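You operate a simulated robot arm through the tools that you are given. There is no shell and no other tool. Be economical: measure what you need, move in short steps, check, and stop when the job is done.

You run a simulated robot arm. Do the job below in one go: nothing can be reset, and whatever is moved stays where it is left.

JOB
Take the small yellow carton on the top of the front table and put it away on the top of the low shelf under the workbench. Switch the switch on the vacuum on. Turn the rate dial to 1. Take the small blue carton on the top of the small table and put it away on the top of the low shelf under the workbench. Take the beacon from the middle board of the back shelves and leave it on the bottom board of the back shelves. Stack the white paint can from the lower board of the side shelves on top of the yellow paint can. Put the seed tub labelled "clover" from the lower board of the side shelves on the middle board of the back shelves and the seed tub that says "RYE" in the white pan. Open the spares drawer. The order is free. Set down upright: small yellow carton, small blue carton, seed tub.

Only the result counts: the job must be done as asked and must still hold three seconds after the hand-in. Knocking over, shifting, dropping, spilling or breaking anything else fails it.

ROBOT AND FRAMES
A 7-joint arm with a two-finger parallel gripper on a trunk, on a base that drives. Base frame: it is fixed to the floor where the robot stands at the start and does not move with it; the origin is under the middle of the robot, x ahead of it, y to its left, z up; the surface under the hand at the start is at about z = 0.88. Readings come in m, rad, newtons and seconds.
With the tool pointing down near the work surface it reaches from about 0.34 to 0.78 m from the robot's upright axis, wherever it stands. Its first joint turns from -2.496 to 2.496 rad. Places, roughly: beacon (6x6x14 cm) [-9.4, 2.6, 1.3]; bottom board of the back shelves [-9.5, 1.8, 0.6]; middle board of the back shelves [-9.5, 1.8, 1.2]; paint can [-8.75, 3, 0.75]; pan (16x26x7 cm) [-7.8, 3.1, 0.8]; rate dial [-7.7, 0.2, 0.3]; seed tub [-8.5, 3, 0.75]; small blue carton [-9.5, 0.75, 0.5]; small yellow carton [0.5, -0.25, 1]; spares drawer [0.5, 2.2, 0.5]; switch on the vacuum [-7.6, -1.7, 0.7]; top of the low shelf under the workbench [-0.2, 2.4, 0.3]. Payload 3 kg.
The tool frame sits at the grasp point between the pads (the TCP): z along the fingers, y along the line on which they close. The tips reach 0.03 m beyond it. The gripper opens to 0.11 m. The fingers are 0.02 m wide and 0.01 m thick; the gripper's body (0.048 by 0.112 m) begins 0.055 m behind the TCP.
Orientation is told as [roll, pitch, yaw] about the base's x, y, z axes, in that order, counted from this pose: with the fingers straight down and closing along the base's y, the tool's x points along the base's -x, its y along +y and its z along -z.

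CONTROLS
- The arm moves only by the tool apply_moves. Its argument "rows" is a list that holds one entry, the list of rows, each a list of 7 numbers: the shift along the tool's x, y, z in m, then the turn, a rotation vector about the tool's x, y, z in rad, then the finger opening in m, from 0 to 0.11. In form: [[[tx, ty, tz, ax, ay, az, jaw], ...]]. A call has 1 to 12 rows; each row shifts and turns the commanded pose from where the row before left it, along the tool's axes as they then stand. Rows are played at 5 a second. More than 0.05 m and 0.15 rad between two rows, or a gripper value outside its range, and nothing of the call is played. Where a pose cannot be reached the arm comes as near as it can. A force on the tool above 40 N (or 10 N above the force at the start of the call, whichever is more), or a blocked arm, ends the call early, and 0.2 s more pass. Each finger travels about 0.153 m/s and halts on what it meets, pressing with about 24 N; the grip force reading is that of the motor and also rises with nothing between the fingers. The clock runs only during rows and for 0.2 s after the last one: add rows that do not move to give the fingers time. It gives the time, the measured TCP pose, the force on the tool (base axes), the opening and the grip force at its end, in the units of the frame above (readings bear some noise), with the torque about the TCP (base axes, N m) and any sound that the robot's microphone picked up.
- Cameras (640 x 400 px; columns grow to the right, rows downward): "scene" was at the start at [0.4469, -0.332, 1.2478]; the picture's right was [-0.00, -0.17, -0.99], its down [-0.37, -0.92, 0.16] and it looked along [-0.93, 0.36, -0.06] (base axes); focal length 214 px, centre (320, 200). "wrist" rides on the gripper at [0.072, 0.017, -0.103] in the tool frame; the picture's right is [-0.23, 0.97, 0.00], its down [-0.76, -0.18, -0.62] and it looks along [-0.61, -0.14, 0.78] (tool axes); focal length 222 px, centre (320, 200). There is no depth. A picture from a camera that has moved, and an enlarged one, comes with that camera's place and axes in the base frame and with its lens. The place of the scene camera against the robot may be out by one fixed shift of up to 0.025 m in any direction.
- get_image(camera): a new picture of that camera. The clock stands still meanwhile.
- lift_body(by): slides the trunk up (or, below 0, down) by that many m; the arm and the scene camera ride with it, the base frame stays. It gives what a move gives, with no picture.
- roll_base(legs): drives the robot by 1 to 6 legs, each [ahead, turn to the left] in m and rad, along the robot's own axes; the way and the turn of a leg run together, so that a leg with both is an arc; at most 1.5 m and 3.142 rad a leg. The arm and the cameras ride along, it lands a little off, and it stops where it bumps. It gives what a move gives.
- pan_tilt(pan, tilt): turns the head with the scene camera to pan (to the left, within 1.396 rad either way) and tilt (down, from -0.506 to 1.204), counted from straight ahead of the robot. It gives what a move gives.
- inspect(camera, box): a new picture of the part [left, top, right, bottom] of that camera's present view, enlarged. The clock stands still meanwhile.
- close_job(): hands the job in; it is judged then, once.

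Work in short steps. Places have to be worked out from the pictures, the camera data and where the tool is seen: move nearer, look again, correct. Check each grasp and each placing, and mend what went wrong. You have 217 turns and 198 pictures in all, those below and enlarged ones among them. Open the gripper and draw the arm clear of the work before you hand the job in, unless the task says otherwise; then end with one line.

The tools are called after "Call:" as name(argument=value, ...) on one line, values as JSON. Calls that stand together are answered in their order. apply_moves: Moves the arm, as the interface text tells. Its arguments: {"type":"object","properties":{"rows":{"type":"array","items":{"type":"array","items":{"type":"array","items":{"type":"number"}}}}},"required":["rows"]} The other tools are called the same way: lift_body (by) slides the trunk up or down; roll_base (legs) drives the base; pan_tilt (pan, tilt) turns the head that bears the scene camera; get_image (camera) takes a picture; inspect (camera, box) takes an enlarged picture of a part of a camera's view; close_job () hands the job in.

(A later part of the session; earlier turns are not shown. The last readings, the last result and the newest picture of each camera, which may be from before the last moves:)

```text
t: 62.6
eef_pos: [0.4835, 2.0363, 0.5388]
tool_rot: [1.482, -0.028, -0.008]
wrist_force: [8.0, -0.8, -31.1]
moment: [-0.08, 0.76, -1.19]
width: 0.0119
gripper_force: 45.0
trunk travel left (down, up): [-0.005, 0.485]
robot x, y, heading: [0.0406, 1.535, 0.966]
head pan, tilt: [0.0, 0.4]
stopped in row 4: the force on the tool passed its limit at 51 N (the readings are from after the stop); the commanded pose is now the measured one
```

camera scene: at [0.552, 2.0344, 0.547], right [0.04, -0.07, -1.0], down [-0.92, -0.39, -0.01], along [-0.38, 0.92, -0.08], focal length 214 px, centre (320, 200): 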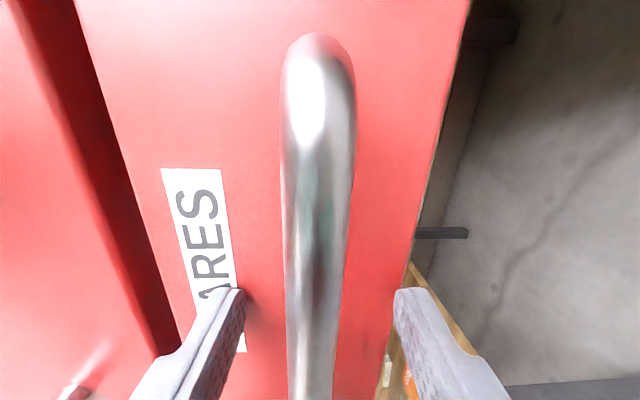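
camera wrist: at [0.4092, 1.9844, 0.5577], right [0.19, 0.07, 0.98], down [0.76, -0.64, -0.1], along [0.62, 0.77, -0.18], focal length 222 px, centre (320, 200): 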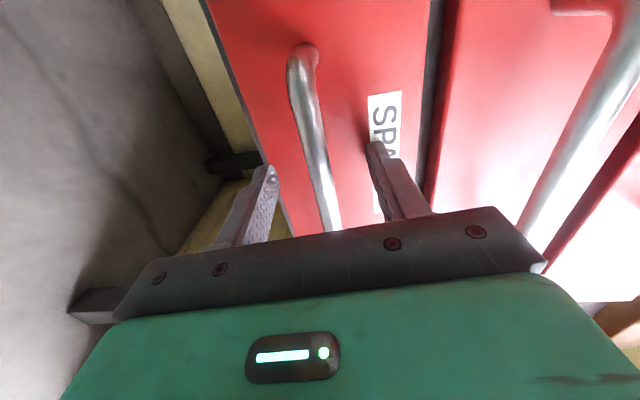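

It slides, but I compensated in the wrong sense vertically. I correct: now lower slightly as I pull.

Call:
apply_moves(rows=[[[0, -0.002, -0.005, 0, 0, 0, 0.0], [0, -0.002, -0.03, 0, 0, 0, 0.0], [0, -0.002, -0.03, 0, 0, 0, 0.0], [0, -0.002, -0.03, 0, 0, 0, 0.0], [0, -0.002, -0.03, 0, 0, 0, 0.0]]])

```text
t: 63.4
eef_pos: [0.4827, 1.9822, 0.5381]
tool_rot: [1.474, -0.023, -0.009]
wrist_force: [8.2, -0.4, -25.9]
moment: [-0.1, 0.79, -1.25]
width: 0.012
gripper_force: 45.2
trunk travel left (down, up): [-0.005, 0.485]
robot x, y, heading: [0.0448, 1.5357, 0.963]
head pan, tilt: [0.0, 0.4]
stopped in row 3: the force on the tool passed its limit at 44 N (the readings are from after the stop); the commanded pose is now the measured one
```

Still sliding; 0.10 m open. I lower 4 mm to shed the vertical load and continue.

Call:
apply_moves(rows=[[[0, -0.004, 0, 0, 0, 0, 0.0], [0, -0.0035, -0.03, 0, 0, 0, 0.0], [0, -0.0035, -0.03, 0, 0, 0, 0.0], [0, -0.0035, -0.03, 0, 0, 0, 0.0], [0, -0.0035, -0.03, 0, 0, 0, 0.0]]])

```text
t: 64.7
eef_pos: [0.4817, 1.8602, 0.5385]
tool_rot: [1.485, -0.032, -0.01]
wrist_force: [-4.2, -0.5, 13.6]
moment: [0.02, 0.94, -0.39]
width: 0.0119
gripper_force: 44.4
trunk travel left (down, up): [-0.005, 0.485]
robot x, y, heading: [0.0471, 1.5311, 0.962]
head pan, tilt: [0.0, 0.4]
stopped in row 5: the force on the tool passed its limit at 42 N (the readings are from after the stop); the commanded pose is now the measured one
```

0.22 m open. I pull a bit further to find the end stop.

Call:
apply_moves(rows=[[[0, 0.001, -0.02, 0, 0, 0, 0.0], [0, -0.0025, -0.03, 0, 0, 0, 0.0], [0, -0.0025, -0.03, 0, 0, 0, 0.0]]])

Call:
get_image(camera="wrist")

```text
t: 65.6
eef_pos: [0.4829, 1.7803, 0.54]
tool_rot: [1.482, -0.03, -0.013]
wrist_force: [9.6, 15.4, -25.4]
moment: [-0.05, 0.89, -0.01]
width: 0.0119
gripper_force: 45.1
trunk travel left (down, up): [-0.005, 0.485]
robot x, y, heading: [0.0431, 1.5298, 0.966]
head pan, tilt: [0.0, 0.4]
stopped in row 3: the force on the tool passed its limit at 43 N (the readings are from after the stop); the commanded pose is now the measured one
```

```text
161 pictures are left
camera wrist: at [0.4069, 1.6804, 0.5632], right [0.2, 0.08, 0.98], down [0.76, -0.65, -0.1], along [0.62, 0.76, -0.19], focal length 222 px, centre (320, 200)
```

wrist: 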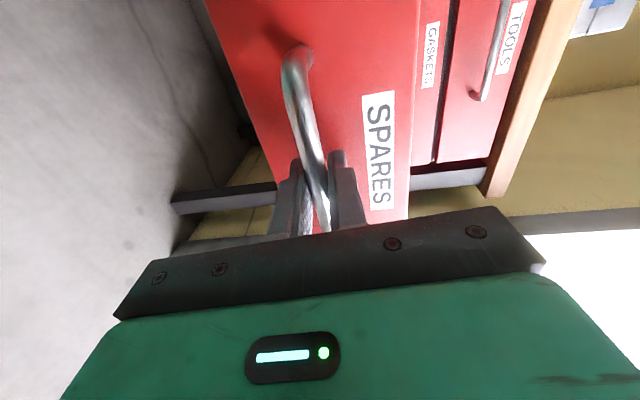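

The drawer is 0.30 m open, at its stop. I release and draw back.

Call:
apply_moves(rows=[[[0, 0, 0, 0, 0, 0, 0.06], [0, 0, 0, 0, 0, 0, 0.06], [0, 0, -0.03, 0, 0, 0, 0.06], [0, 0, -0.03, 0, 0, 0, 0.06], [0, 0, -0.02, 0, 0, 0, 0.06], [0, 0, 0, 0, 0, 0, 0.06]]])

Call:
get_image(camera="wrist")

```text
t: 67.0
eef_pos: [0.4822, 1.7004, 0.548]
tool_rot: [1.485, -0.031, -0.01]
wrist_force: [0.1, -0.3, 0.7]
moment: [-0.03, 0.01, -0.01]
width: 0.0599
gripper_force: 0.0
trunk travel left (down, up): [-0.005, 0.485]
robot x, y, heading: [0.0466, 1.5325, 0.963]
head pan, tilt: [0.0, 0.4]
```

```text
160 pictures are left
camera wrist: at [0.4058, 1.5998, 0.5725], right [0.2, 0.08, 0.98], down [0.76, -0.64, -0.1], along [0.62, 0.76, -0.19], focal length 222 px, centre (320, 200)
```

wrist: 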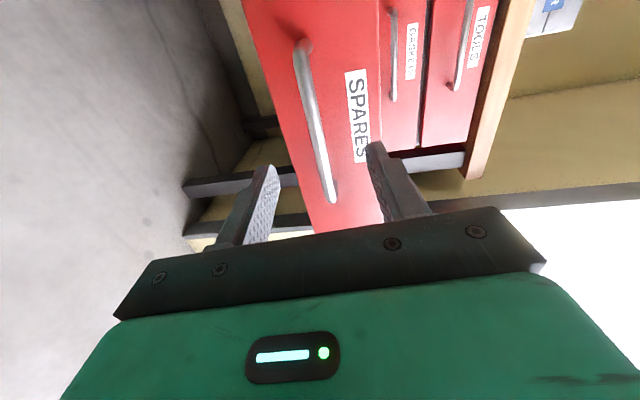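

Next: raise the trunk, undo the roll and tilt the tool 45° down for the carton.

Call:
lift_body(by=0.27)

Call:
apply_moves(rows=[[[0, 0.02, 0, 0, 0, -0.14, 0.08], [0, 0, 0, 0, 0, -0.14, 0.08], [0, 0, 0, 0, 0, -0.14, 0.08], [0, 0, 0, 0, 0, -0.14, 0.08], [0, 0, 0, 0, 0, -0.14, 0.08], [0, 0, 0, 0, 0, -0.14, 0.08], [0, 0, 0, 0, 0, -0.14, 0.08], [0, 0, 0, 0, 0, -0.14, 0.08], [0, 0, 0, 0, 0, -0.14, 0.08], [0, 0, 0, 0, 0, -0.14, 0.08], [0, 0, 0, 0, 0, -0.14, 0.08]]])

Call:
apply_moves(rows=[[[-0.04, 0, 0, 0, 0.12, 0, 0.08], [-0.04, 0, 0, 0, 0.12, 0, 0.08], [-0.04, 0, 0, 0, 0.12, 0, 0.08], [-0.04, 0, 0, 0, 0.12, 0, 0.08], [-0.04, 0, 0, 0, 0.12, 0, 0.08], [-0.04, 0, 0, 0, 0.12, 0, 0.08], [0, 0, 0, 0, 0, 0, 0.08]]])

```text
t: 69.8
eef_pos: [0.4821, 1.7004, 0.8201]
tool_rot: [1.487, -0.031, -0.011]
wrist_force: [0.1, 0.0, -0.3]
moment: [0.0, -0.01, -0.01]
width: 0.0601
gripper_force: 0.1
trunk travel left (down, up): [-0.275, 0.215]
robot x, y, heading: [0.0477, 1.5344, 0.965]
head pan, tilt: [0.0, 0.4]
```

```text
t: 72.2
eef_pos: [0.481, 1.7008, 0.8386]
tool_rot: [-0.029, -1.483, 1.584]
wrist_force: [0.0, -0.7, 0.1]
moment: [0.01, -0.01, 0.0]
width: 0.0802
gripper_force: 0.2
trunk travel left (down, up): [-0.275, 0.215]
robot x, y, heading: [0.0466, 1.5306, 0.961]
head pan, tilt: [0.0, 0.4]
```

```text
t: 73.8
eef_pos: [0.4808, 1.7928, 1.0564]
tool_rot: [0.0, -0.764, 1.556]
wrist_force: [0.4, 0.3, 0.4]
moment: [0.01, 0.0, 0.03]
width: 0.0799
gripper_force: 0.1
trunk travel left (down, up): [-0.275, 0.215]
robot x, y, heading: [0.0424, 1.5322, 0.963]
head pan, tilt: [0.0, 0.4]
```

Now I drive back to the front table: reverse out, and turn to face it.

Call:
roll_base(legs=[[-0.42, 0], [0, 0.6], [-1.15, 0], [0, -0.8], [0, -0.77]])

Call:
apply_moves(rows=[[[0, 0, 0, 0.1, 0, 0.1, 0.08], [0, 0, 0, 0.1, 0, 0.1, 0.08], [0, 0, 0, 0.1, 0, 0.1, 0.08], [0, 0, 0, 0.1, 0, 0.1, 0.08], [0, 0, 0, 0.1, 0, 0.1, 0.08], [0, 0, 0, 0.1, 0, 0.1, 0.08], [0, 0, 0, 0, 0, 0, 0.08]]])

Call:
get_image(camera="wrist")

Call:
get_image(camera="scene")

```text
t: 87.7
eef_pos: [0.2953, -0.1467, 1.0586]
tool_rot: [-0.004, -0.764, 0.649]
wrist_force: [0.0, 0.0, -0.3]
moment: [0.03, -0.02, -0.01]
width: 0.0799
gripper_force: 0.1
trunk travel left (down, up): [-0.275, 0.215]
robot x, y, heading: [-0.1835, 0.0901, 0.023]
head pan, tilt: [0.0, 0.4]
stopped in leg 5: the robot was blocked; the commanded pose is now the measured one
```

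```text
t: 89.3
eef_pos: [0.2954, -0.1465, 1.0579]
tool_rot: [-0.025, -0.774, -0.184]
wrist_force: [-0.5, -0.7, 0.7]
moment: [0.01, -0.01, 0.01]
width: 0.0799
gripper_force: 0.0
trunk travel left (down, up): [-0.275, 0.215]
robot x, y, heading: [-0.1795, 0.0949, 0.026]
head pan, tilt: [0.0, 0.4]
```

```text
159 pictures are left
camera wrist: at [0.1763, -0.1032, 1.0818], right [0.36, 0.92, 0.14], down [0.07, -0.18, 0.98], along [0.93, -0.34, -0.13], focal length 222 px, centre (320, 200)
```

wrist: 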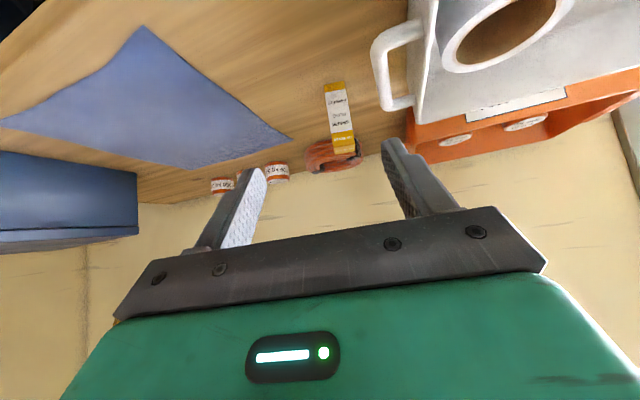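

```text
158 pictures are left
camera scene: at [0.3167, -0.1633, 1.1421], right [-0.2, -0.98, 0.02], down [-0.91, 0.18, -0.37], along [0.35, -0.09, -0.93], focal length 214 px, centre (320, 200)
```

scene: 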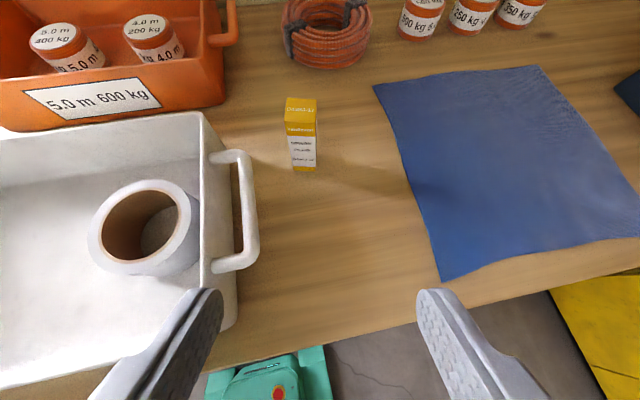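

The carton is still at about (0.475, -0.163). I lessen the tilt to about 0.6 rad (so the wrist camera clears the tray handle), align yaw to -0.26 and move above it.

Call:
apply_moves(rows=[[[0, 0, 0, 0.025, 0.08, 0.03, 0.08], [0, 0, 0, 0.025, 0.08, 0.03, 0.08], [-0.037, 0.008, 0.026, 0, 0, 0, 0.08], [-0.037, 0.008, 0.026, 0, 0, 0, 0.08], [-0.037, 0.008, 0.026, 0, 0, 0, 0.08], [-0.037, 0.008, 0.026, 0, 0, 0, 0.08], [0, 0, 0, 0, 0, 0, 0.08], [0, 0, 0, 0, 0, 0, 0.08]]])

Call:
get_image(camera="wrist")

Call:
pan_tilt(pan=0, tilt=0.9)

Call:
get_image(camera="scene")

```text
t: 91.1
eef_pos: [0.4806, -0.1639, 1.0555]
tool_rot: [-0.024, -0.615, -0.268]
wrist_force: [0.2, 0.4, 1.0]
moment: [0.02, 0.01, 0.0]
width: 0.0799
gripper_force: 0.1
trunk travel left (down, up): [-0.275, 0.215]
robot x, y, heading: [-0.1799, 0.0917, 0.028]
head pan, tilt: [0.0, 0.4]
```

```text
157 pictures are left
camera wrist: at [0.3699, -0.1136, 1.0984], right [0.45, 0.89, 0.11], down [0.21, -0.23, 0.95], along [0.87, -0.4, -0.29], focal length 222 px, centre (320, 200)
```

wrist: 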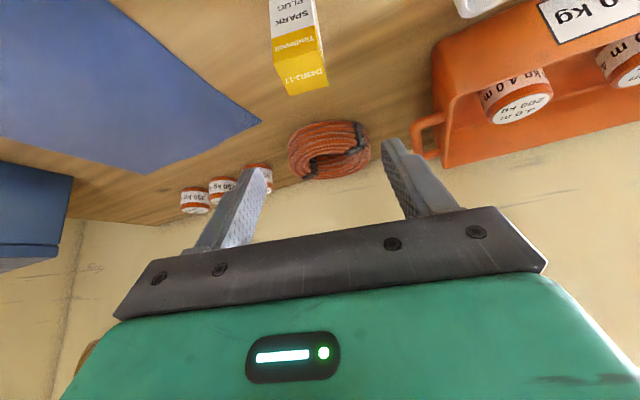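

```text
t: 92.0
eef_pos: [0.4804, -0.1634, 1.0566]
tool_rot: [-0.023, -0.615, -0.269]
wrist_force: [-1.3, -0.1, -0.2]
moment: [0.04, -0.01, 0.01]
width: 0.08
gripper_force: 0.0
trunk travel left (down, up): [-0.275, 0.215]
robot x, y, heading: [-0.1829, 0.0902, 0.024]
head pan, tilt: [0.0, 0.901]
```

```text
156 pictures are left
camera scene: at [0.4693, -0.1745, 1.1235], right [-0.28, -0.96, 0.02], down [-0.92, 0.27, 0.28], along [-0.27, 0.06, -0.96], focal length 214 px, centre (320, 200)
```

scene: 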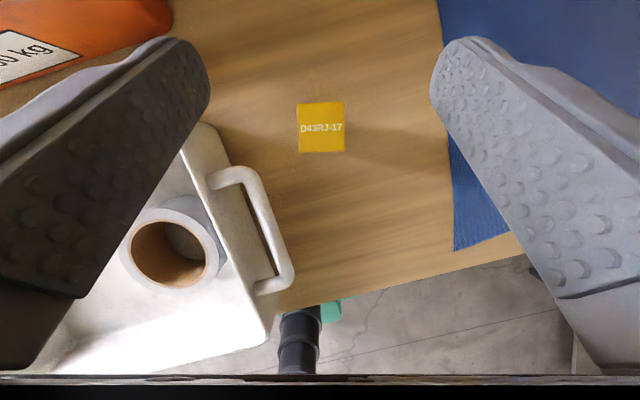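

The carton sits centred between the fingers. I lower straight down by 0.106 m and close.

Call:
apply_moves(rows=[[[0.0203, 0, 0.029, 0, 0, 0, 0.08], [0.0203, 0, 0.029, 0, 0, 0, 0.08], [0.0203, 0, 0.029, 0, 0, 0, 0.08], [0, 0, 0, 0, 0, 0, 0.08]]])

Call:
get_image(camera="scene")

```text
t: 93.0
eef_pos: [0.4788, -0.1682, 0.9519]
tool_rot: [-0.023, -0.616, -0.266]
wrist_force: [0.0, 0.1, -0.6]
moment: [0.01, 0.01, -0.03]
width: 0.0799
gripper_force: 0.0
trunk travel left (down, up): [-0.275, 0.215]
robot x, y, heading: [-0.1826, 0.0919, 0.029]
head pan, tilt: [0.0, 0.901]
```

```text
155 pictures are left
camera scene: at [0.4683, -0.1797, 1.0193], right [-0.28, -0.96, 0.02], down [-0.92, 0.27, 0.28], along [-0.28, 0.06, -0.96], focal length 214 px, centre (320, 200)
```

scene: 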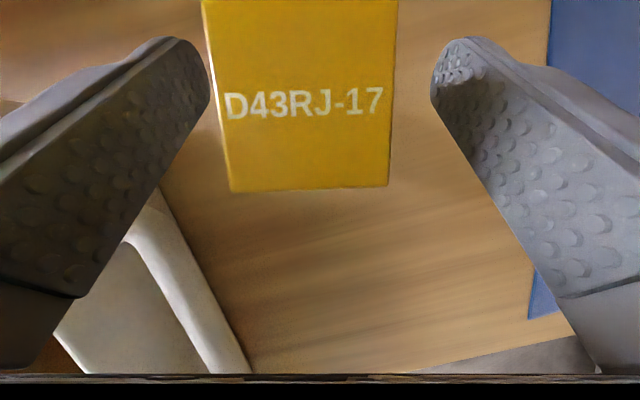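

Nearly centred; I shift 3 mm and close.

Call:
apply_moves(rows=[[[0, 0.003, 0, 0, 0, 0, 0.08], [0, 0, 0, 0, 0, 0, 0.0], [0, 0, 0, 0, 0, 0, 0.0], [0, 0, 0, 0, 0, 0, 0.0]]])

Call:
get_image(camera="scene")

```text
t: 94.0
eef_pos: [0.4808, -0.1646, 0.9528]
tool_rot: [-0.022, -0.614, -0.267]
wrist_force: [-0.2, -0.4, 0.8]
moment: [-0.02, 0.02, 0.0]
width: 0.0295
gripper_force: 24.5
trunk travel left (down, up): [-0.275, 0.215]
robot x, y, heading: [-0.1819, 0.0904, 0.03]
head pan, tilt: [0.0, 0.901]
```

```text
154 pictures are left
camera scene: at [0.4693, -0.1762, 1.0196], right [-0.28, -0.96, 0.02], down [-0.92, 0.27, 0.28], along [-0.28, 0.06, -0.96], focal length 214 px, centre (320, 200)
```

scene: 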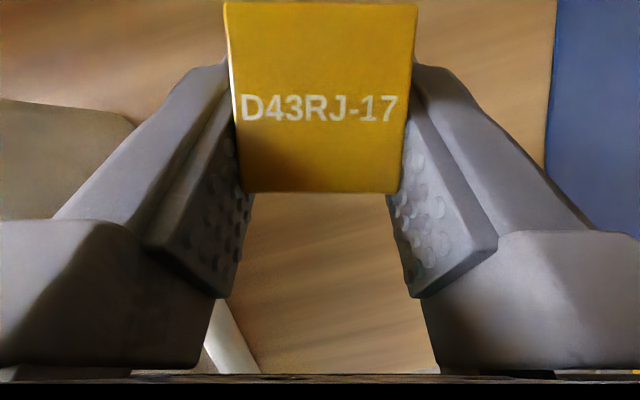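

Gripped (29.5 mm). I lift it 0.12 m.

Call:
apply_moves(rows=[[[-0.023, 0, -0.033, 0, 0, 0, 0], [-0.023, 0, -0.033, 0, 0, 0, 0], [-0.023, 0, -0.033, 0, 0, 0, 0], [0, 0, 0, 0, 0, 0, 0]]])

Call:
get_image(camera="wrist")

```text
t: 95.0
eef_pos: [0.481, -0.1626, 1.074]
tool_rot: [-0.023, -0.615, -0.264]
wrist_force: [-0.1, 0.2, -0.9]
moment: [0.04, 0.01, 0.0]
width: 0.0294
gripper_force: 24.4
trunk travel left (down, up): [-0.275, 0.215]
robot x, y, heading: [-0.1833, 0.0927, 0.023]
head pan, tilt: [0.0, 0.901]
```

```text
153 pictures are left
camera wrist: at [0.3701, -0.1128, 1.1156], right [0.45, 0.89, 0.11], down [0.21, -0.23, 0.95], along [0.87, -0.4, -0.29], focal length 222 px, centre (320, 200)
```

wrist: 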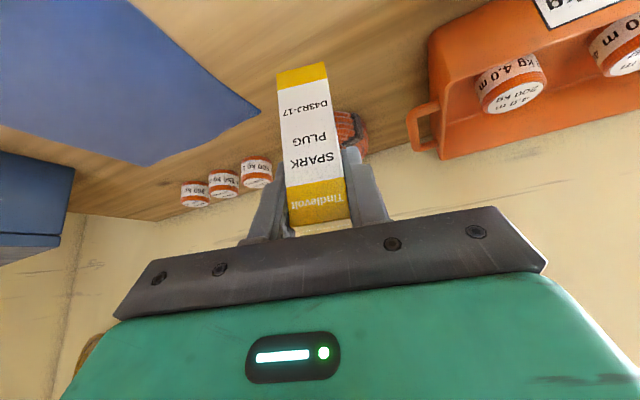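

Held well. I straighten the yaw, raise the trunk a bit for clearance, back out, turn left and drive to the workbench.

Call:
apply_moves(rows=[[[0, 0, 0, -0.055, 0, -0.08, 0], [0, 0, 0, -0.055, 0, -0.08, 0], [0, 0, 0, -0.055, 0, -0.08, 0], [0, 0, 0, 0, 0, 0, 0]]])

Call:
lift_body(by=0.12)

Call:
roll_base(legs=[[-0.2, 0], [0, 0.5], [0, 0.5], [0, 0.55], [1.1, 0]])

Call:
pan_tilt(pan=0, tilt=-0.3)

Call:
get_image(camera="scene")

```text
t: 96.0
eef_pos: [0.4805, -0.1615, 1.0732]
tool_rot: [-0.027, -0.609, 0.028]
wrist_force: [0.7, -0.2, -0.4]
moment: [0.01, -0.04, -0.01]
width: 0.0296
gripper_force: 24.0
trunk travel left (down, up): [-0.275, 0.215]
robot x, y, heading: [-0.1775, 0.0927, 0.027]
head pan, tilt: [0.0, 0.901]
```

```text
t: 97.5
eef_pos: [0.4795, -0.1622, 1.1919]
tool_rot: [-0.026, -0.609, 0.027]
wrist_force: [1.0, 0.0, -1.5]
moment: [0.01, 0.01, -0.01]
width: 0.0295
gripper_force: 24.1
trunk travel left (down, up): [-0.395, 0.095]
robot x, y, heading: [-0.1841, 0.0941, 0.032]
head pan, tilt: [0.0, 0.901]
```

```text
t: 104.0
eef_pos: [-0.1316, 0.752, 1.1934]
tool_rot: [-0.028, -0.609, 1.599]
wrist_force: [-1.0, 0.8, 0.7]
moment: [-0.03, -0.12, -0.12]
width: 0.0297
gripper_force: 24.3
trunk travel left (down, up): [-0.395, 0.095]
robot x, y, heading: [-0.3198, 0.0902, 1.585]
head pan, tilt: [0.0, 0.901]
stopped in leg 5: the robot was blocked; the commanded pose is now the measured one
```

```text
t: 105.4
eef_pos: [-0.1304, 0.752, 1.1938]
tool_rot: [-0.026, -0.609, 1.6]
wrist_force: [-0.4, 0.4, -0.1]
moment: [0.03, 0.03, -0.02]
width: 0.0294
gripper_force: 23.6
trunk travel left (down, up): [-0.395, 0.095]
robot x, y, heading: [-0.3218, 0.096, 1.585]
head pan, tilt: [0.0, -0.3]
```

```text
152 pictures are left
camera scene: at [-0.1389, 0.8199, 1.3186], right [1.0, 0.01, 0.02], down [0.02, -0.61, -0.79], along [0.0, 0.79, -0.61], focal length 214 px, centre (320, 200)
```

scene: 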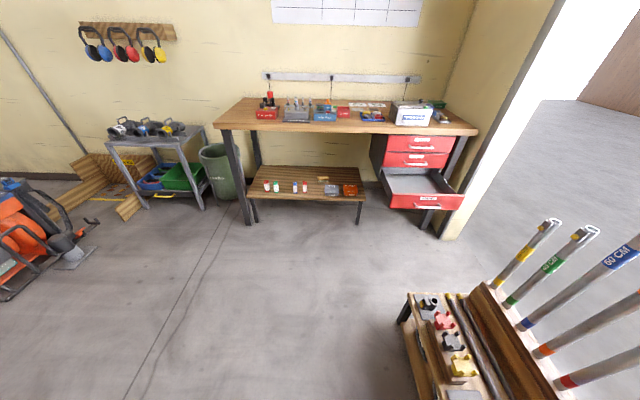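

The drawer is visibly open. The drive stopped for no visible reason; I continue ahead 1.1 m.

Call:
roll_base(legs=[[0.5, 0], [0.6, 0]])

Call:
get_image(camera="scene")

```text
t: 111.3
eef_pos: [-0.1469, 1.84, 1.1932]
tool_rot: [-0.026, -0.61, 1.601]
wrist_force: [1.0, 0.0, -0.7]
moment: [-0.02, 0.0, 0.0]
width: 0.0297
gripper_force: 23.8
trunk travel left (down, up): [-0.395, 0.095]
robot x, y, heading: [-0.3374, 1.1799, 1.583]
head pan, tilt: [0.0, -0.3]
```

```text
151 pictures are left
camera scene: at [-0.1558, 1.9082, 1.3187], right [1.0, 0.01, 0.02], down [0.02, -0.61, -0.79], along [0.0, 0.79, -0.61], focal length 214 px, centre (320, 200)
```

scene: 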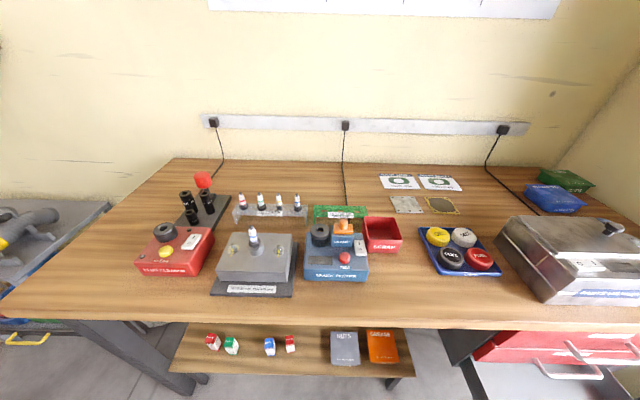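

I lower the trunk and then the hand to shelf height in front of the bench (edge at y≈2.1).

Call:
lift_body(by=-0.39)

Call:
apply_moves(rows=[[[0.0286, 0, 0.041, 0, 0, 0, 0], [0.0286, 0, 0.041, 0, 0, 0, 0], [0.0286, 0, 0.041, 0, 0, 0, 0], [0.0286, 0, 0.041, 0, 0, 0, 0], [0.0286, 0, 0.041, 0, 0, 0, 0], [0.0286, 0, 0.041, 0, 0, 0, 0], [0, 0, 0, 0, 0, 0, 0]]])

Call:
get_image(camera="scene")

Call:
get_image(camera="wrist")

```text
t: 115.0
eef_pos: [-0.1463, 1.8391, 0.8031]
tool_rot: [-0.026, -0.608, 1.597]
wrist_force: [0.6, 0.1, -1.6]
moment: [0.0, -0.01, -0.04]
width: 0.0297
gripper_force: 24.0
trunk travel left (down, up): [-0.005, 0.485]
robot x, y, heading: [-0.3378, 1.1824, 1.585]
head pan, tilt: [0.0, -0.3]
```

```text
t: 116.6
eef_pos: [-0.1407, 1.8388, 0.5027]
tool_rot: [-0.027, -0.608, 1.598]
wrist_force: [0.7, -0.2, -0.6]
moment: [-0.05, 0.0, 0.0]
width: 0.0296
gripper_force: 24.0
trunk travel left (down, up): [-0.005, 0.485]
robot x, y, heading: [-0.3385, 1.1781, 1.586]
head pan, tilt: [0.0, -0.3]
```

```text
150 pictures are left
camera scene: at [-0.1494, 1.9056, 0.6271], right [1.0, 0.01, 0.02], down [0.02, -0.61, -0.79], along [0.0, 0.79, -0.61], focal length 214 px, centre (320, 200)
```

scene: 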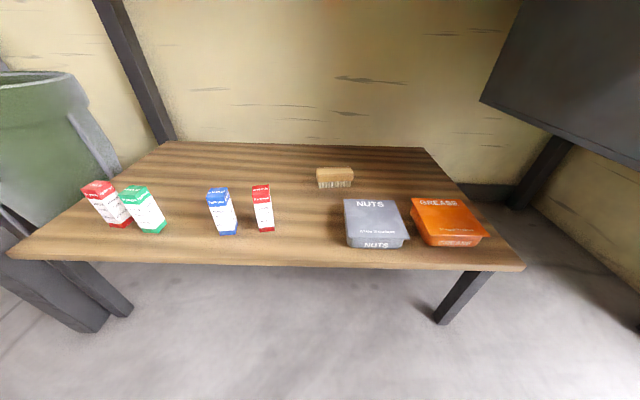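

```text
149 pictures are left
camera wrist: at [-0.1587, 1.7194, 0.5446], right [-0.98, 0.17, 0.11], down [0.15, 0.27, 0.95], along [0.14, 0.95, -0.29], focal length 222 px, centre (320, 200)
```

wrist: 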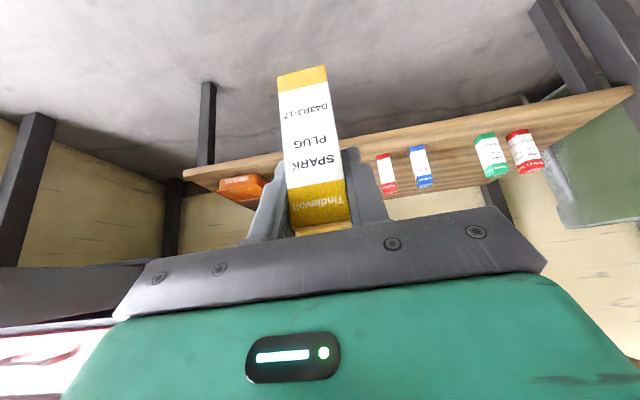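

The shelf is at z≈0.31; the gap between the red carton (x≈-0.25) and the NUTS box is centred near x≈-0.158. I drive 0.35 m ahead with the carton 0.1 m above the shelf.

Call:
roll_base(legs=[[0.35, 0]])

Call:
pan_tilt(pan=0, tilt=0.5)

Call:
get_image(camera="scene")

Call:
get_image(camera="wrist")

```text
t: 118.9
eef_pos: [-0.1495, 2.1881, 0.5026]
tool_rot: [-0.025, -0.607, 1.602]
wrist_force: [-0.5, 0.4, -0.1]
moment: [-0.02, 0.0, 0.01]
width: 0.0295
gripper_force: 23.9
trunk travel left (down, up): [-0.005, 0.485]
robot x, y, heading: [-0.3445, 1.5295, 1.593]
head pan, tilt: [0.0, -0.3]
```

```text
t: 120.0
eef_pos: [-0.1478, 2.1874, 0.5037]
tool_rot: [-0.028, -0.611, 1.603]
wrist_force: [-0.1, 0.4, -0.4]
moment: [0.06, 0.01, 0.0]
width: 0.0296
gripper_force: 24.4
trunk travel left (down, up): [-0.005, 0.485]
robot x, y, heading: [-0.342, 1.5272, 1.589]
head pan, tilt: [0.0, 0.499]
```

```text
148 pictures are left
camera scene: at [-0.156, 2.2035, 0.5766], right [1.0, 0.02, 0.02], down [0.02, -0.99, -0.11], along [0.02, 0.11, -0.99], focal length 214 px, centre (320, 200)
```

scene: 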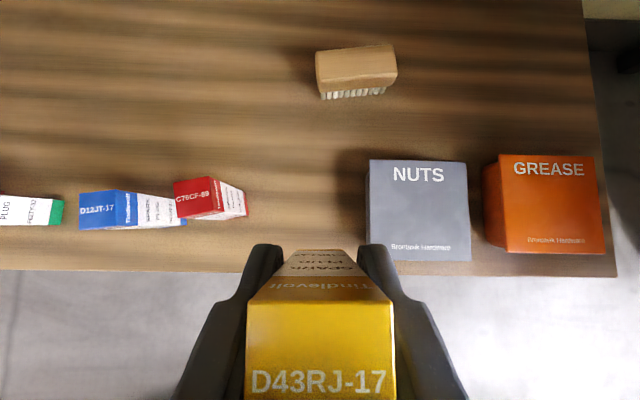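

```text
147 pictures are left
camera wrist: at [-0.1663, 2.0687, 0.5453], right [-0.98, 0.17, 0.11], down [0.15, 0.27, 0.95], along [0.13, 0.95, -0.29], focal length 222 px, centre (320, 200)
```

wrist: 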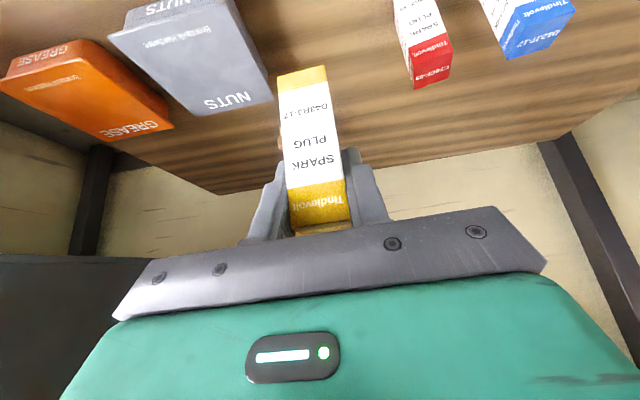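

The carton centre is at y≈2.17, too near the shelf edge (2.14). I move 0.045 forward, 0.01 left, then down near the shelf.

Call:
apply_moves(rows=[[[-0.037, 0.01, 0.026, 0, 0, 0, 0], [0.02, 0, 0.0287, 0, 0, 0, 0], [0.02, 0, 0.0287, 0, 0, 0, 0], [0.015, 0, 0.02, 0, 0, 0, 0], [0, 0, 0, 0, 0, 0, 0]]])

Call:
get_image(camera="scene")

Call:
get_image(camera="wrist")

```text
t: 121.2
eef_pos: [-0.1584, 2.2318, 0.4078]
tool_rot: [-0.025, -0.609, 1.603]
wrist_force: [0.5, 0.2, 0.2]
moment: [-0.03, -0.01, -0.03]
width: 0.0296
gripper_force: 23.9
trunk travel left (down, up): [-0.005, 0.485]
robot x, y, heading: [-0.3418, 1.5313, 1.589]
head pan, tilt: [0.0, 0.499]
```

```text
146 pictures are left
camera scene: at [-0.1647, 2.2486, 0.4816], right [1.0, 0.02, 0.02], down [0.02, -0.99, -0.11], along [0.02, 0.11, -0.99], focal length 214 px, centre (320, 200)
```

scene: 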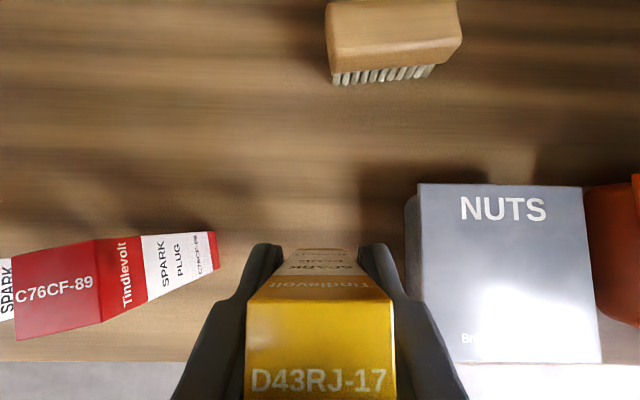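

```text
145 pictures are left
camera wrist: at [-0.175, 2.114, 0.4503], right [-0.98, 0.17, 0.11], down [0.15, 0.27, 0.95], along [0.13, 0.95, -0.29], focal length 222 px, centre (320, 200)
```

wrist: 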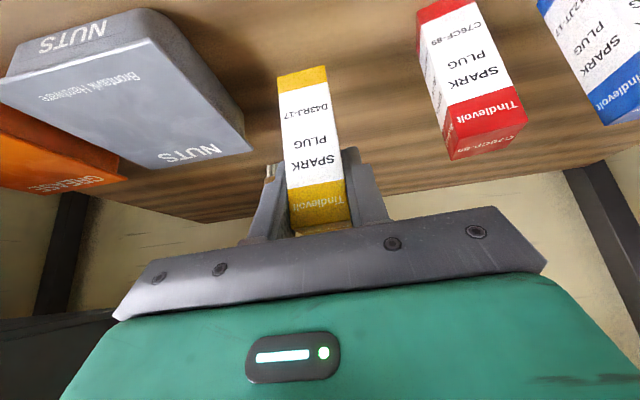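

Well placed in the gap. I lower in small steps watching the force.

Call:
apply_moves(rows=[[[0.0034, 0, 0.0049, 0, 0, 0, 0], [0.0034, 0, 0.0049, 0, 0, 0, 0], [0.0023, 0, 0.0033, 0, 0, 0, 0]]])

```text
t: 122.0
eef_pos: [-0.1586, 2.2317, 0.3916]
tool_rot: [-0.027, -0.612, 1.604]
wrist_force: [-0.5, -0.7, -0.9]
moment: [0.01, 0.02, 0.02]
width: 0.0298
gripper_force: 24.3
trunk travel left (down, up): [-0.005, 0.485]
robot x, y, heading: [-0.345, 1.5303, 1.589]
head pan, tilt: [0.0, 0.499]
```

No contact yet; continue by 4 mm steps.

Call:
apply_moves(rows=[[[0.0023, 0, 0.0033, 0, 0, 0, 0], [0.0023, 0, 0.0033, 0, 0, 0, 0]]])

Call:
get_image(camera="wrist")

```text
t: 122.6
eef_pos: [-0.157, 2.2327, 0.3834]
tool_rot: [-0.026, -0.61, 1.602]
wrist_force: [0.0, -0.3, -0.6]
moment: [0.0, -0.01, -0.01]
width: 0.0297
gripper_force: 23.9
trunk travel left (down, up): [-0.005, 0.485]
robot x, y, heading: [-0.3417, 1.5263, 1.588]
head pan, tilt: [0.0, 0.499]
```

```text
144 pictures are left
camera wrist: at [-0.1744, 2.1126, 0.4262], right [-0.98, 0.17, 0.11], down [0.15, 0.27, 0.95], along [0.13, 0.95, -0.29], focal length 222 px, centre (320, 200)
```

wrist: 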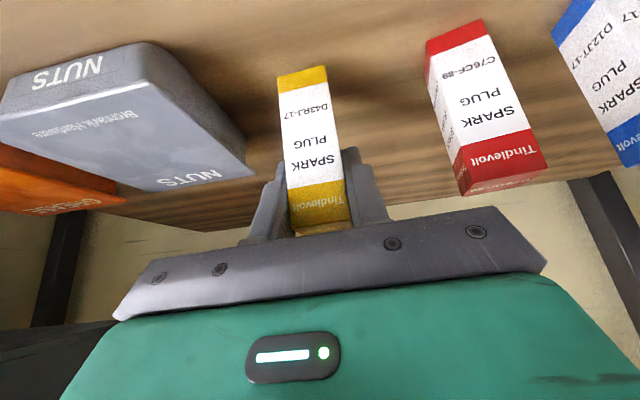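

Bottom should be within a few mm of the shelf. I continue.

Call:
apply_moves(rows=[[[0.0017, 0, 0.0025, 0, 0, 0, 0], [0.0017, 0, 0.0025, 0, 0, 0, 0]]])

Call:
apply_moves(rows=[[[0.0017, 0, 0.0025, 0, 0, 0, 0], [0.0017, 0, 0.0025, 0, 0, 0, 0]]])

```text
t: 123.2
eef_pos: [-0.1573, 2.2316, 0.3796]
tool_rot: [-0.028, -0.608, 1.603]
wrist_force: [-0.5, 0.3, 0.1]
moment: [-0.01, -0.02, 0.0]
width: 0.0295
gripper_force: 23.7
trunk travel left (down, up): [-0.005, 0.485]
robot x, y, heading: [-0.3472, 1.5284, 1.589]
head pan, tilt: [0.0, 0.499]
```

```text
t: 123.8
eef_pos: [-0.1576, 2.2316, 0.3711]
tool_rot: [-0.025, -0.611, 1.603]
wrist_force: [0.4, -3.0, 7.5]
moment: [-0.25, 0.11, 0.04]
width: 0.0296
gripper_force: 23.6
trunk travel left (down, up): [-0.005, 0.485]
robot x, y, heading: [-0.3439, 1.5269, 1.591]
head pan, tilt: [0.0, 0.499]
```

Contact at 7.5 N. I open the fingers slightly and back out along the tool axis.

Call:
apply_moves(rows=[[[0, 0, 0, 0, 0, 0, 0.05], [0, 0, 0, 0, 0, 0, 0.05], [0, 0, -0.03, 0, 0, 0, 0.05], [0, 0, -0.04, 0, 0, 0, 0.05], [0, 0, -0.04, 0, 0, 0, 0.05], [0, 0, 0, 0, 0, 0, 0.05]]])

Call:
get_image(camera="scene")

Call:
get_image(camera="wrist")

```text
t: 125.2
eef_pos: [-0.1564, 2.1701, 0.4599]
tool_rot: [-0.026, -0.611, 1.601]
wrist_force: [-0.6, 0.1, -0.8]
moment: [0.03, -0.03, 0.01]
width: 0.0502
gripper_force: 0.1
trunk travel left (down, up): [-0.005, 0.485]
robot x, y, heading: [-0.3426, 1.5315, 1.591]
head pan, tilt: [0.0, 0.499]
```

```text
143 pictures are left
camera scene: at [-0.1624, 2.1853, 0.5339], right [1.0, 0.02, 0.02], down [0.02, -0.99, -0.11], along [0.02, 0.11, -0.99], focal length 214 px, centre (320, 200)
```

scene: 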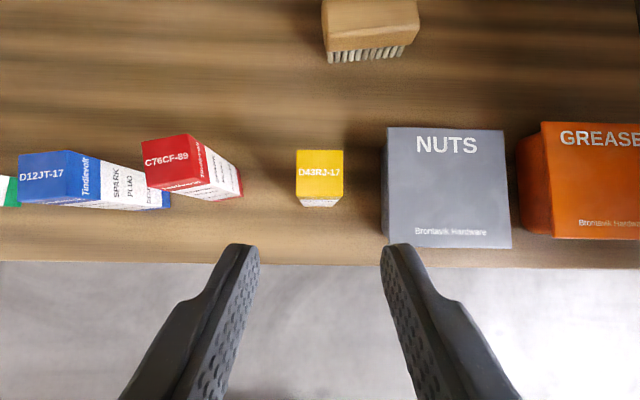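

```text
142 pictures are left
camera wrist: at [-0.1727, 2.0506, 0.5027], right [-0.98, 0.17, 0.11], down [0.15, 0.27, 0.95], along [0.13, 0.95, -0.29], focal length 222 px, centre (320, 200)
```

wrist: 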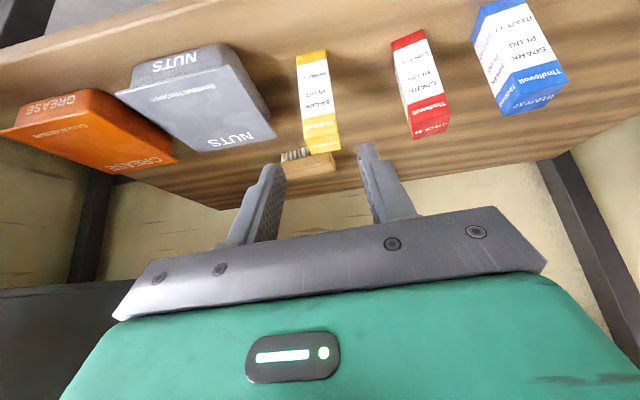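

Yellow carton stands upright on the shelf. I back out, raise the trunk, and turn to look down the garage.

Call:
apply_moves(rows=[[[0, 0, -0.04, 0, 0, 0, 0.05], [0, 0, -0.04, 0, 0, 0, 0.05], [0, 0, -0.04, 0, 0, 0, 0.05], [0, 0, -0.04, 0, 0, 0, 0.05], [0, 0, 0, 0, 0, 0, 0.05]]])

Call:
roll_base(legs=[[-0.35, 0]])

Call:
lift_body(by=0.4)

Call:
roll_base(legs=[[0, 0.5], [0, 0.5], [0, 0.55]])

Call:
pan_tilt(pan=0, tilt=-0.5)

Call:
get_image(camera="scene")

```text
t: 126.4
eef_pos: [-0.1601, 2.0759, 0.5922]
tool_rot: [-0.027, -0.609, 1.605]
wrist_force: [0.3, -0.2, -0.3]
moment: [-0.01, -0.01, -0.01]
width: 0.0503
gripper_force: 0.0
trunk travel left (down, up): [-0.005, 0.485]
robot x, y, heading: [-0.3404, 1.5275, 1.592]
head pan, tilt: [0.0, 0.499]
```

```text
t: 128.7
eef_pos: [-0.1527, 1.7258, 0.5921]
tool_rot: [-0.027, -0.609, 1.602]
wrist_force: [0.7, 1.0, -0.1]
moment: [0.01, 0.01, 0.01]
width: 0.0501
gripper_force: 0.0
trunk travel left (down, up): [-0.005, 0.485]
robot x, y, heading: [-0.3364, 1.1801, 1.591]
head pan, tilt: [0.0, 0.499]
```

```text
t: 132.5
eef_pos: [-0.1531, 1.727, 0.9923]
tool_rot: [-0.026, -0.609, 1.602]
wrist_force: [0.3, 0.7, -0.5]
moment: [0.0, 0.02, 0.02]
width: 0.0501
gripper_force: 0.1
trunk travel left (down, up): [-0.405, 0.085]
robot x, y, heading: [-0.3339, 1.1805, 1.586]
head pan, tilt: [0.0, 0.499]
```

```text
t: 137.2
eef_pos: [-0.8679, 1.416, 0.9942]
tool_rot: [-0.03, -0.607, 3.075]
wrist_force: [0.0, -1.7, -0.2]
moment: [0.12, -0.01, -0.03]
width: 0.0501
gripper_force: 0.1
trunk travel left (down, up): [-0.405, 0.085]
robot x, y, heading: [-0.3344, 1.2378, 3.091]
head pan, tilt: [0.0, 0.499]
stopped in leg 3: the robot was blocked; the commanded pose is now the measured one
```

```text
t: 138.4
eef_pos: [-0.8703, 1.4178, 0.9932]
tool_rot: [-0.027, -0.61, 3.073]
wrist_force: [-0.8, -0.1, 0.9]
moment: [0.01, -0.03, -0.01]
width: 0.0499
gripper_force: 0.0
trunk travel left (down, up): [-0.405, 0.085]
robot x, y, heading: [-0.334, 1.2416, 3.094]
head pan, tilt: [0.0, -0.499]
```

```text
141 pictures are left
camera scene: at [-0.9603, 1.4094, 1.1359], right [0.08, 1.0, 0.02], down [0.45, -0.02, -0.89], along [-0.89, 0.08, -0.45], focal length 214 px, centre (320, 200)
```

scene: 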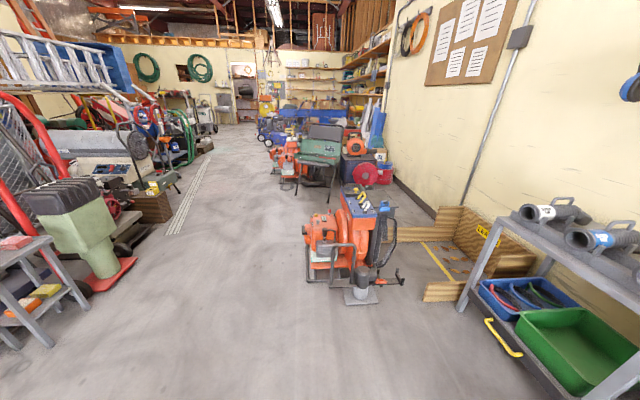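

The corridor is clear along about y≈0.8 at x=-2. I drive there in legs.

Call:
roll_base(legs=[[0.1, 0.33], [0.85, 0], [0.85, 0]])

Call:
get_image(camera="scene")

```text
t: 148.1
eef_pos: [-2.6277, 0.7503, 0.9924]
tool_rot: [-0.027, -0.61, -2.865]
wrist_force: [0.0, -0.6, 1.0]
moment: [0.02, 0.01, 0.03]
width: 0.0499
gripper_force: 0.1
trunk travel left (down, up): [-0.405, 0.085]
robot x, y, heading: [-2.0661, 0.7637, -2.85]
head pan, tilt: [0.0, -0.499]
```

```text
140 pictures are left
camera scene: at [-2.7163, 0.7103, 1.1361], right [-0.26, 0.97, 0.02], down [0.43, 0.13, -0.89], along [-0.87, -0.22, -0.45], focal length 214 px, centre (320, 200)
```

scene: 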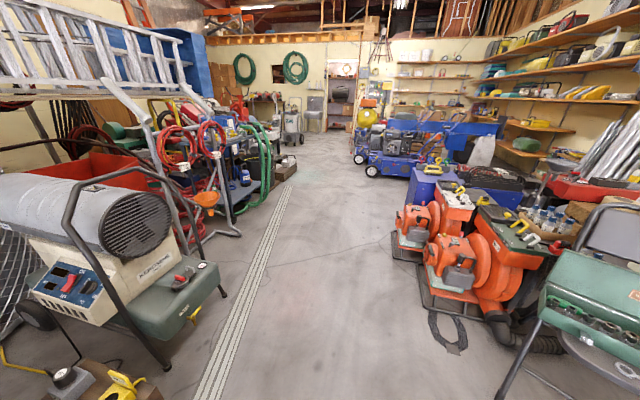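

The corridor continues; I drive on to about (-4.2, 0.2), then straight to x≈-5.5.

Call:
roll_base(legs=[[1.1, -0.03], [1.1, 0], [0, -0.2], [1.2, 0]])

Call:
get_image(camera="scene")

```text
t: 165.4
eef_pos: [-5.9214, 0.1795, 0.994]
tool_rot: [-0.028, -0.606, -3.092]
wrist_force: [-0.5, -0.4, -0.8]
moment: [-0.01, 0.01, -0.02]
width: 0.0503
gripper_force: 0.0
trunk travel left (down, up): [-0.405, 0.085]
robot x, y, heading: [-5.3692, 0.0637, -3.075]
head pan, tilt: [0.0, -0.499]
```

```text
139 pictures are left
camera scene: at [-6.012, 0.16, 1.1364], right [-0.03, 1.0, 0.02], down [0.45, 0.04, -0.89], along [-0.89, -0.02, -0.45], focal length 214 px, centre (320, 200)
```

scene: 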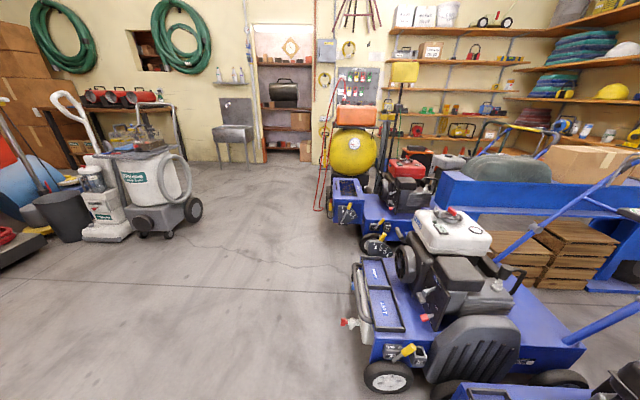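

I see the vacuum on the left, the compressor ahead right, and the back shelves beyond. I enlarge these.

Call:
inspect(camera="scene", box=[70, 80, 230, 250])

Call:
inspect(camera="scene", box=[300, 100, 440, 260])

Call:
inspect(camera="scene", box=[220, 20, 400, 180])

Call:
inspect(camera="scene", box=[370, 0, 640, 180])

```text
2.35 times, centred on (150, 165) of scene
camera zoom: at [-6.012, 0.16, 1.1364], right [-0.03, 1.0, 0.02], down [0.45, 0.04, -0.89], along [-0.89, -0.02, -0.45], focal length 505 px, centre (720, 282)
```

zoom: 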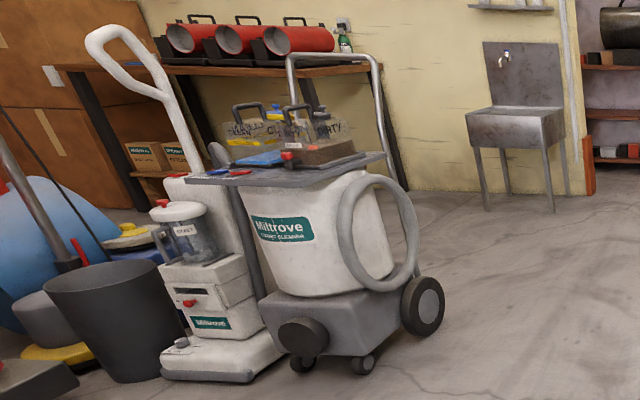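

```text
2.50 times, centred on (370, 180) of scene
camera zoom: at [-6.012, 0.16, 1.1364], right [-0.03, 1.0, 0.02], down [0.45, 0.04, -0.89], along [-0.89, -0.02, -0.45], focal length 536 px, centre (195, 250)
```

zoom: 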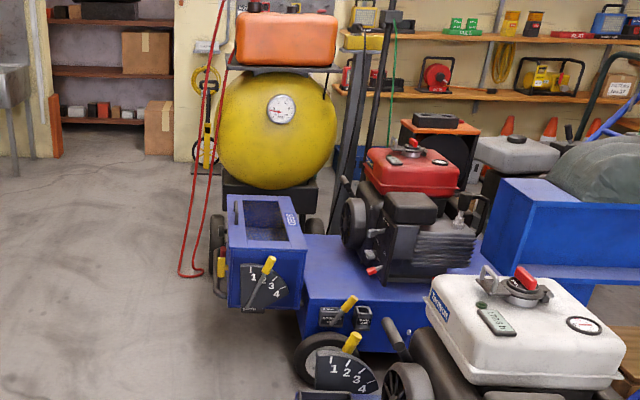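

```text
2.50 times, centred on (310, 100) of scene
camera zoom: at [-6.012, 0.16, 1.1364], right [-0.03, 1.0, 0.02], down [0.45, 0.04, -0.89], along [-0.89, -0.02, -0.45], focal length 536 px, centre (345, 450)
```

zoom: 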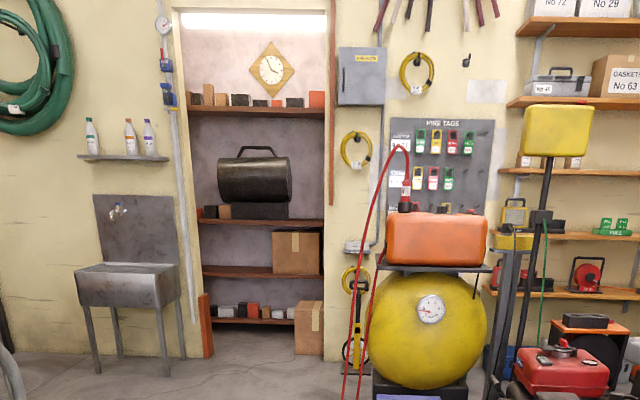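

```text
2.22 times, centred on (505, 90) of scene
camera zoom: at [-6.012, 0.16, 1.1364], right [-0.03, 1.0, 0.02], down [0.45, 0.04, -0.89], along [-0.89, -0.02, -0.45], focal length 477 px, centre (-91, 444)
```

zoom: 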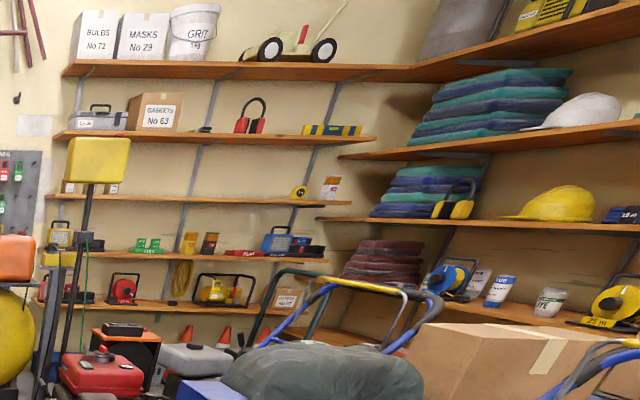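

I drive nearer to the dial, keeping to the left of the mower, and look.

Call:
roll_base(legs=[[0.5, 0.2], [0.5, -0.2]])

Call:
pan_tilt(pan=-0.5, tilt=-0.3)

Call:
get_image(camera="scene")

```text
t: 170.8
eef_pos: [-6.8946, 0.0221, 0.9941]
tool_rot: [-0.028, -0.608, -3.101]
wrist_force: [0.2, 0.1, -0.6]
moment: [0.01, -0.02, 0.01]
width: 0.0503
gripper_force: 0.0
trunk travel left (down, up): [-0.405, 0.085]
robot x, y, heading: [-6.3453, -0.1041, -3.082]
head pan, tilt: [0.0, -0.499]
```

```text
t: 171.8
eef_pos: [-6.896, 0.0217, 0.9947]
tool_rot: [-0.026, -0.608, -3.098]
wrist_force: [-0.1, -0.8, 0.0]
moment: [-0.01, 0.0, -0.04]
width: 0.0499
gripper_force: 0.0
trunk travel left (down, up): [-0.405, 0.085]
robot x, y, heading: [-6.3436, -0.1024, -3.082]
head pan, tilt: [-0.499, -0.3]
```

```text
134 pictures are left
camera scene: at [-6.9773, 0.0405, 1.1283], right [0.25, 0.88, 0.41], down [0.63, 0.18, -0.76], along [-0.73, 0.45, -0.51], focal length 214 px, centre (320, 200)
```

scene: 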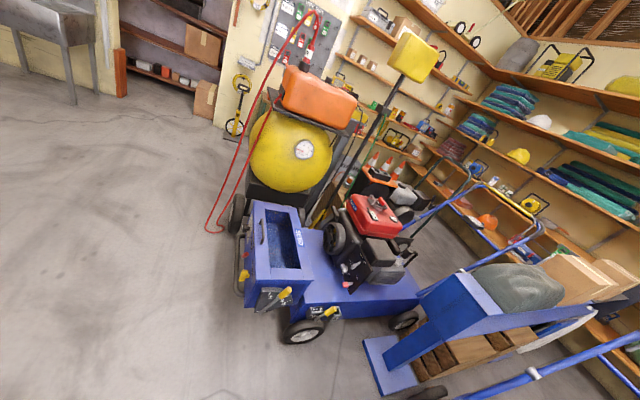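

I enlarge the dial area.

Call:
inspect(camera="scene", box=[220, 230, 380, 350])

Call:
inspect(camera="scene", box=[330, 20, 640, 260])

```text
3.33 times, centred on (300, 290) of scene
camera zoom: at [-6.9773, 0.0405, 1.1283], right [0.25, 0.88, 0.41], down [0.63, 0.18, -0.76], along [-0.73, 0.45, -0.51], focal length 715 px, centre (387, -100)
```

zoom: 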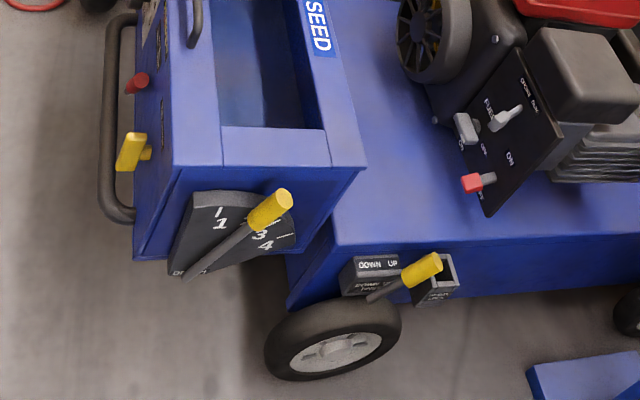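

```text
1.67 times, centred on (485, 140) of scene
camera zoom: at [-6.9773, 0.0405, 1.1283], right [0.25, 0.88, 0.41], down [0.63, 0.18, -0.76], along [-0.73, 0.45, -0.51], focal length 358 px, centre (45, 300)
```

zoom: 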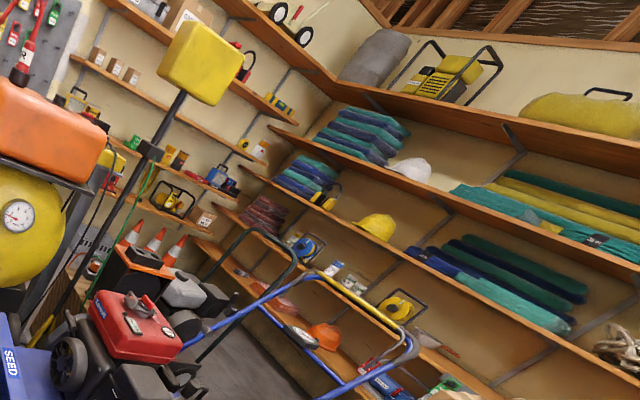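

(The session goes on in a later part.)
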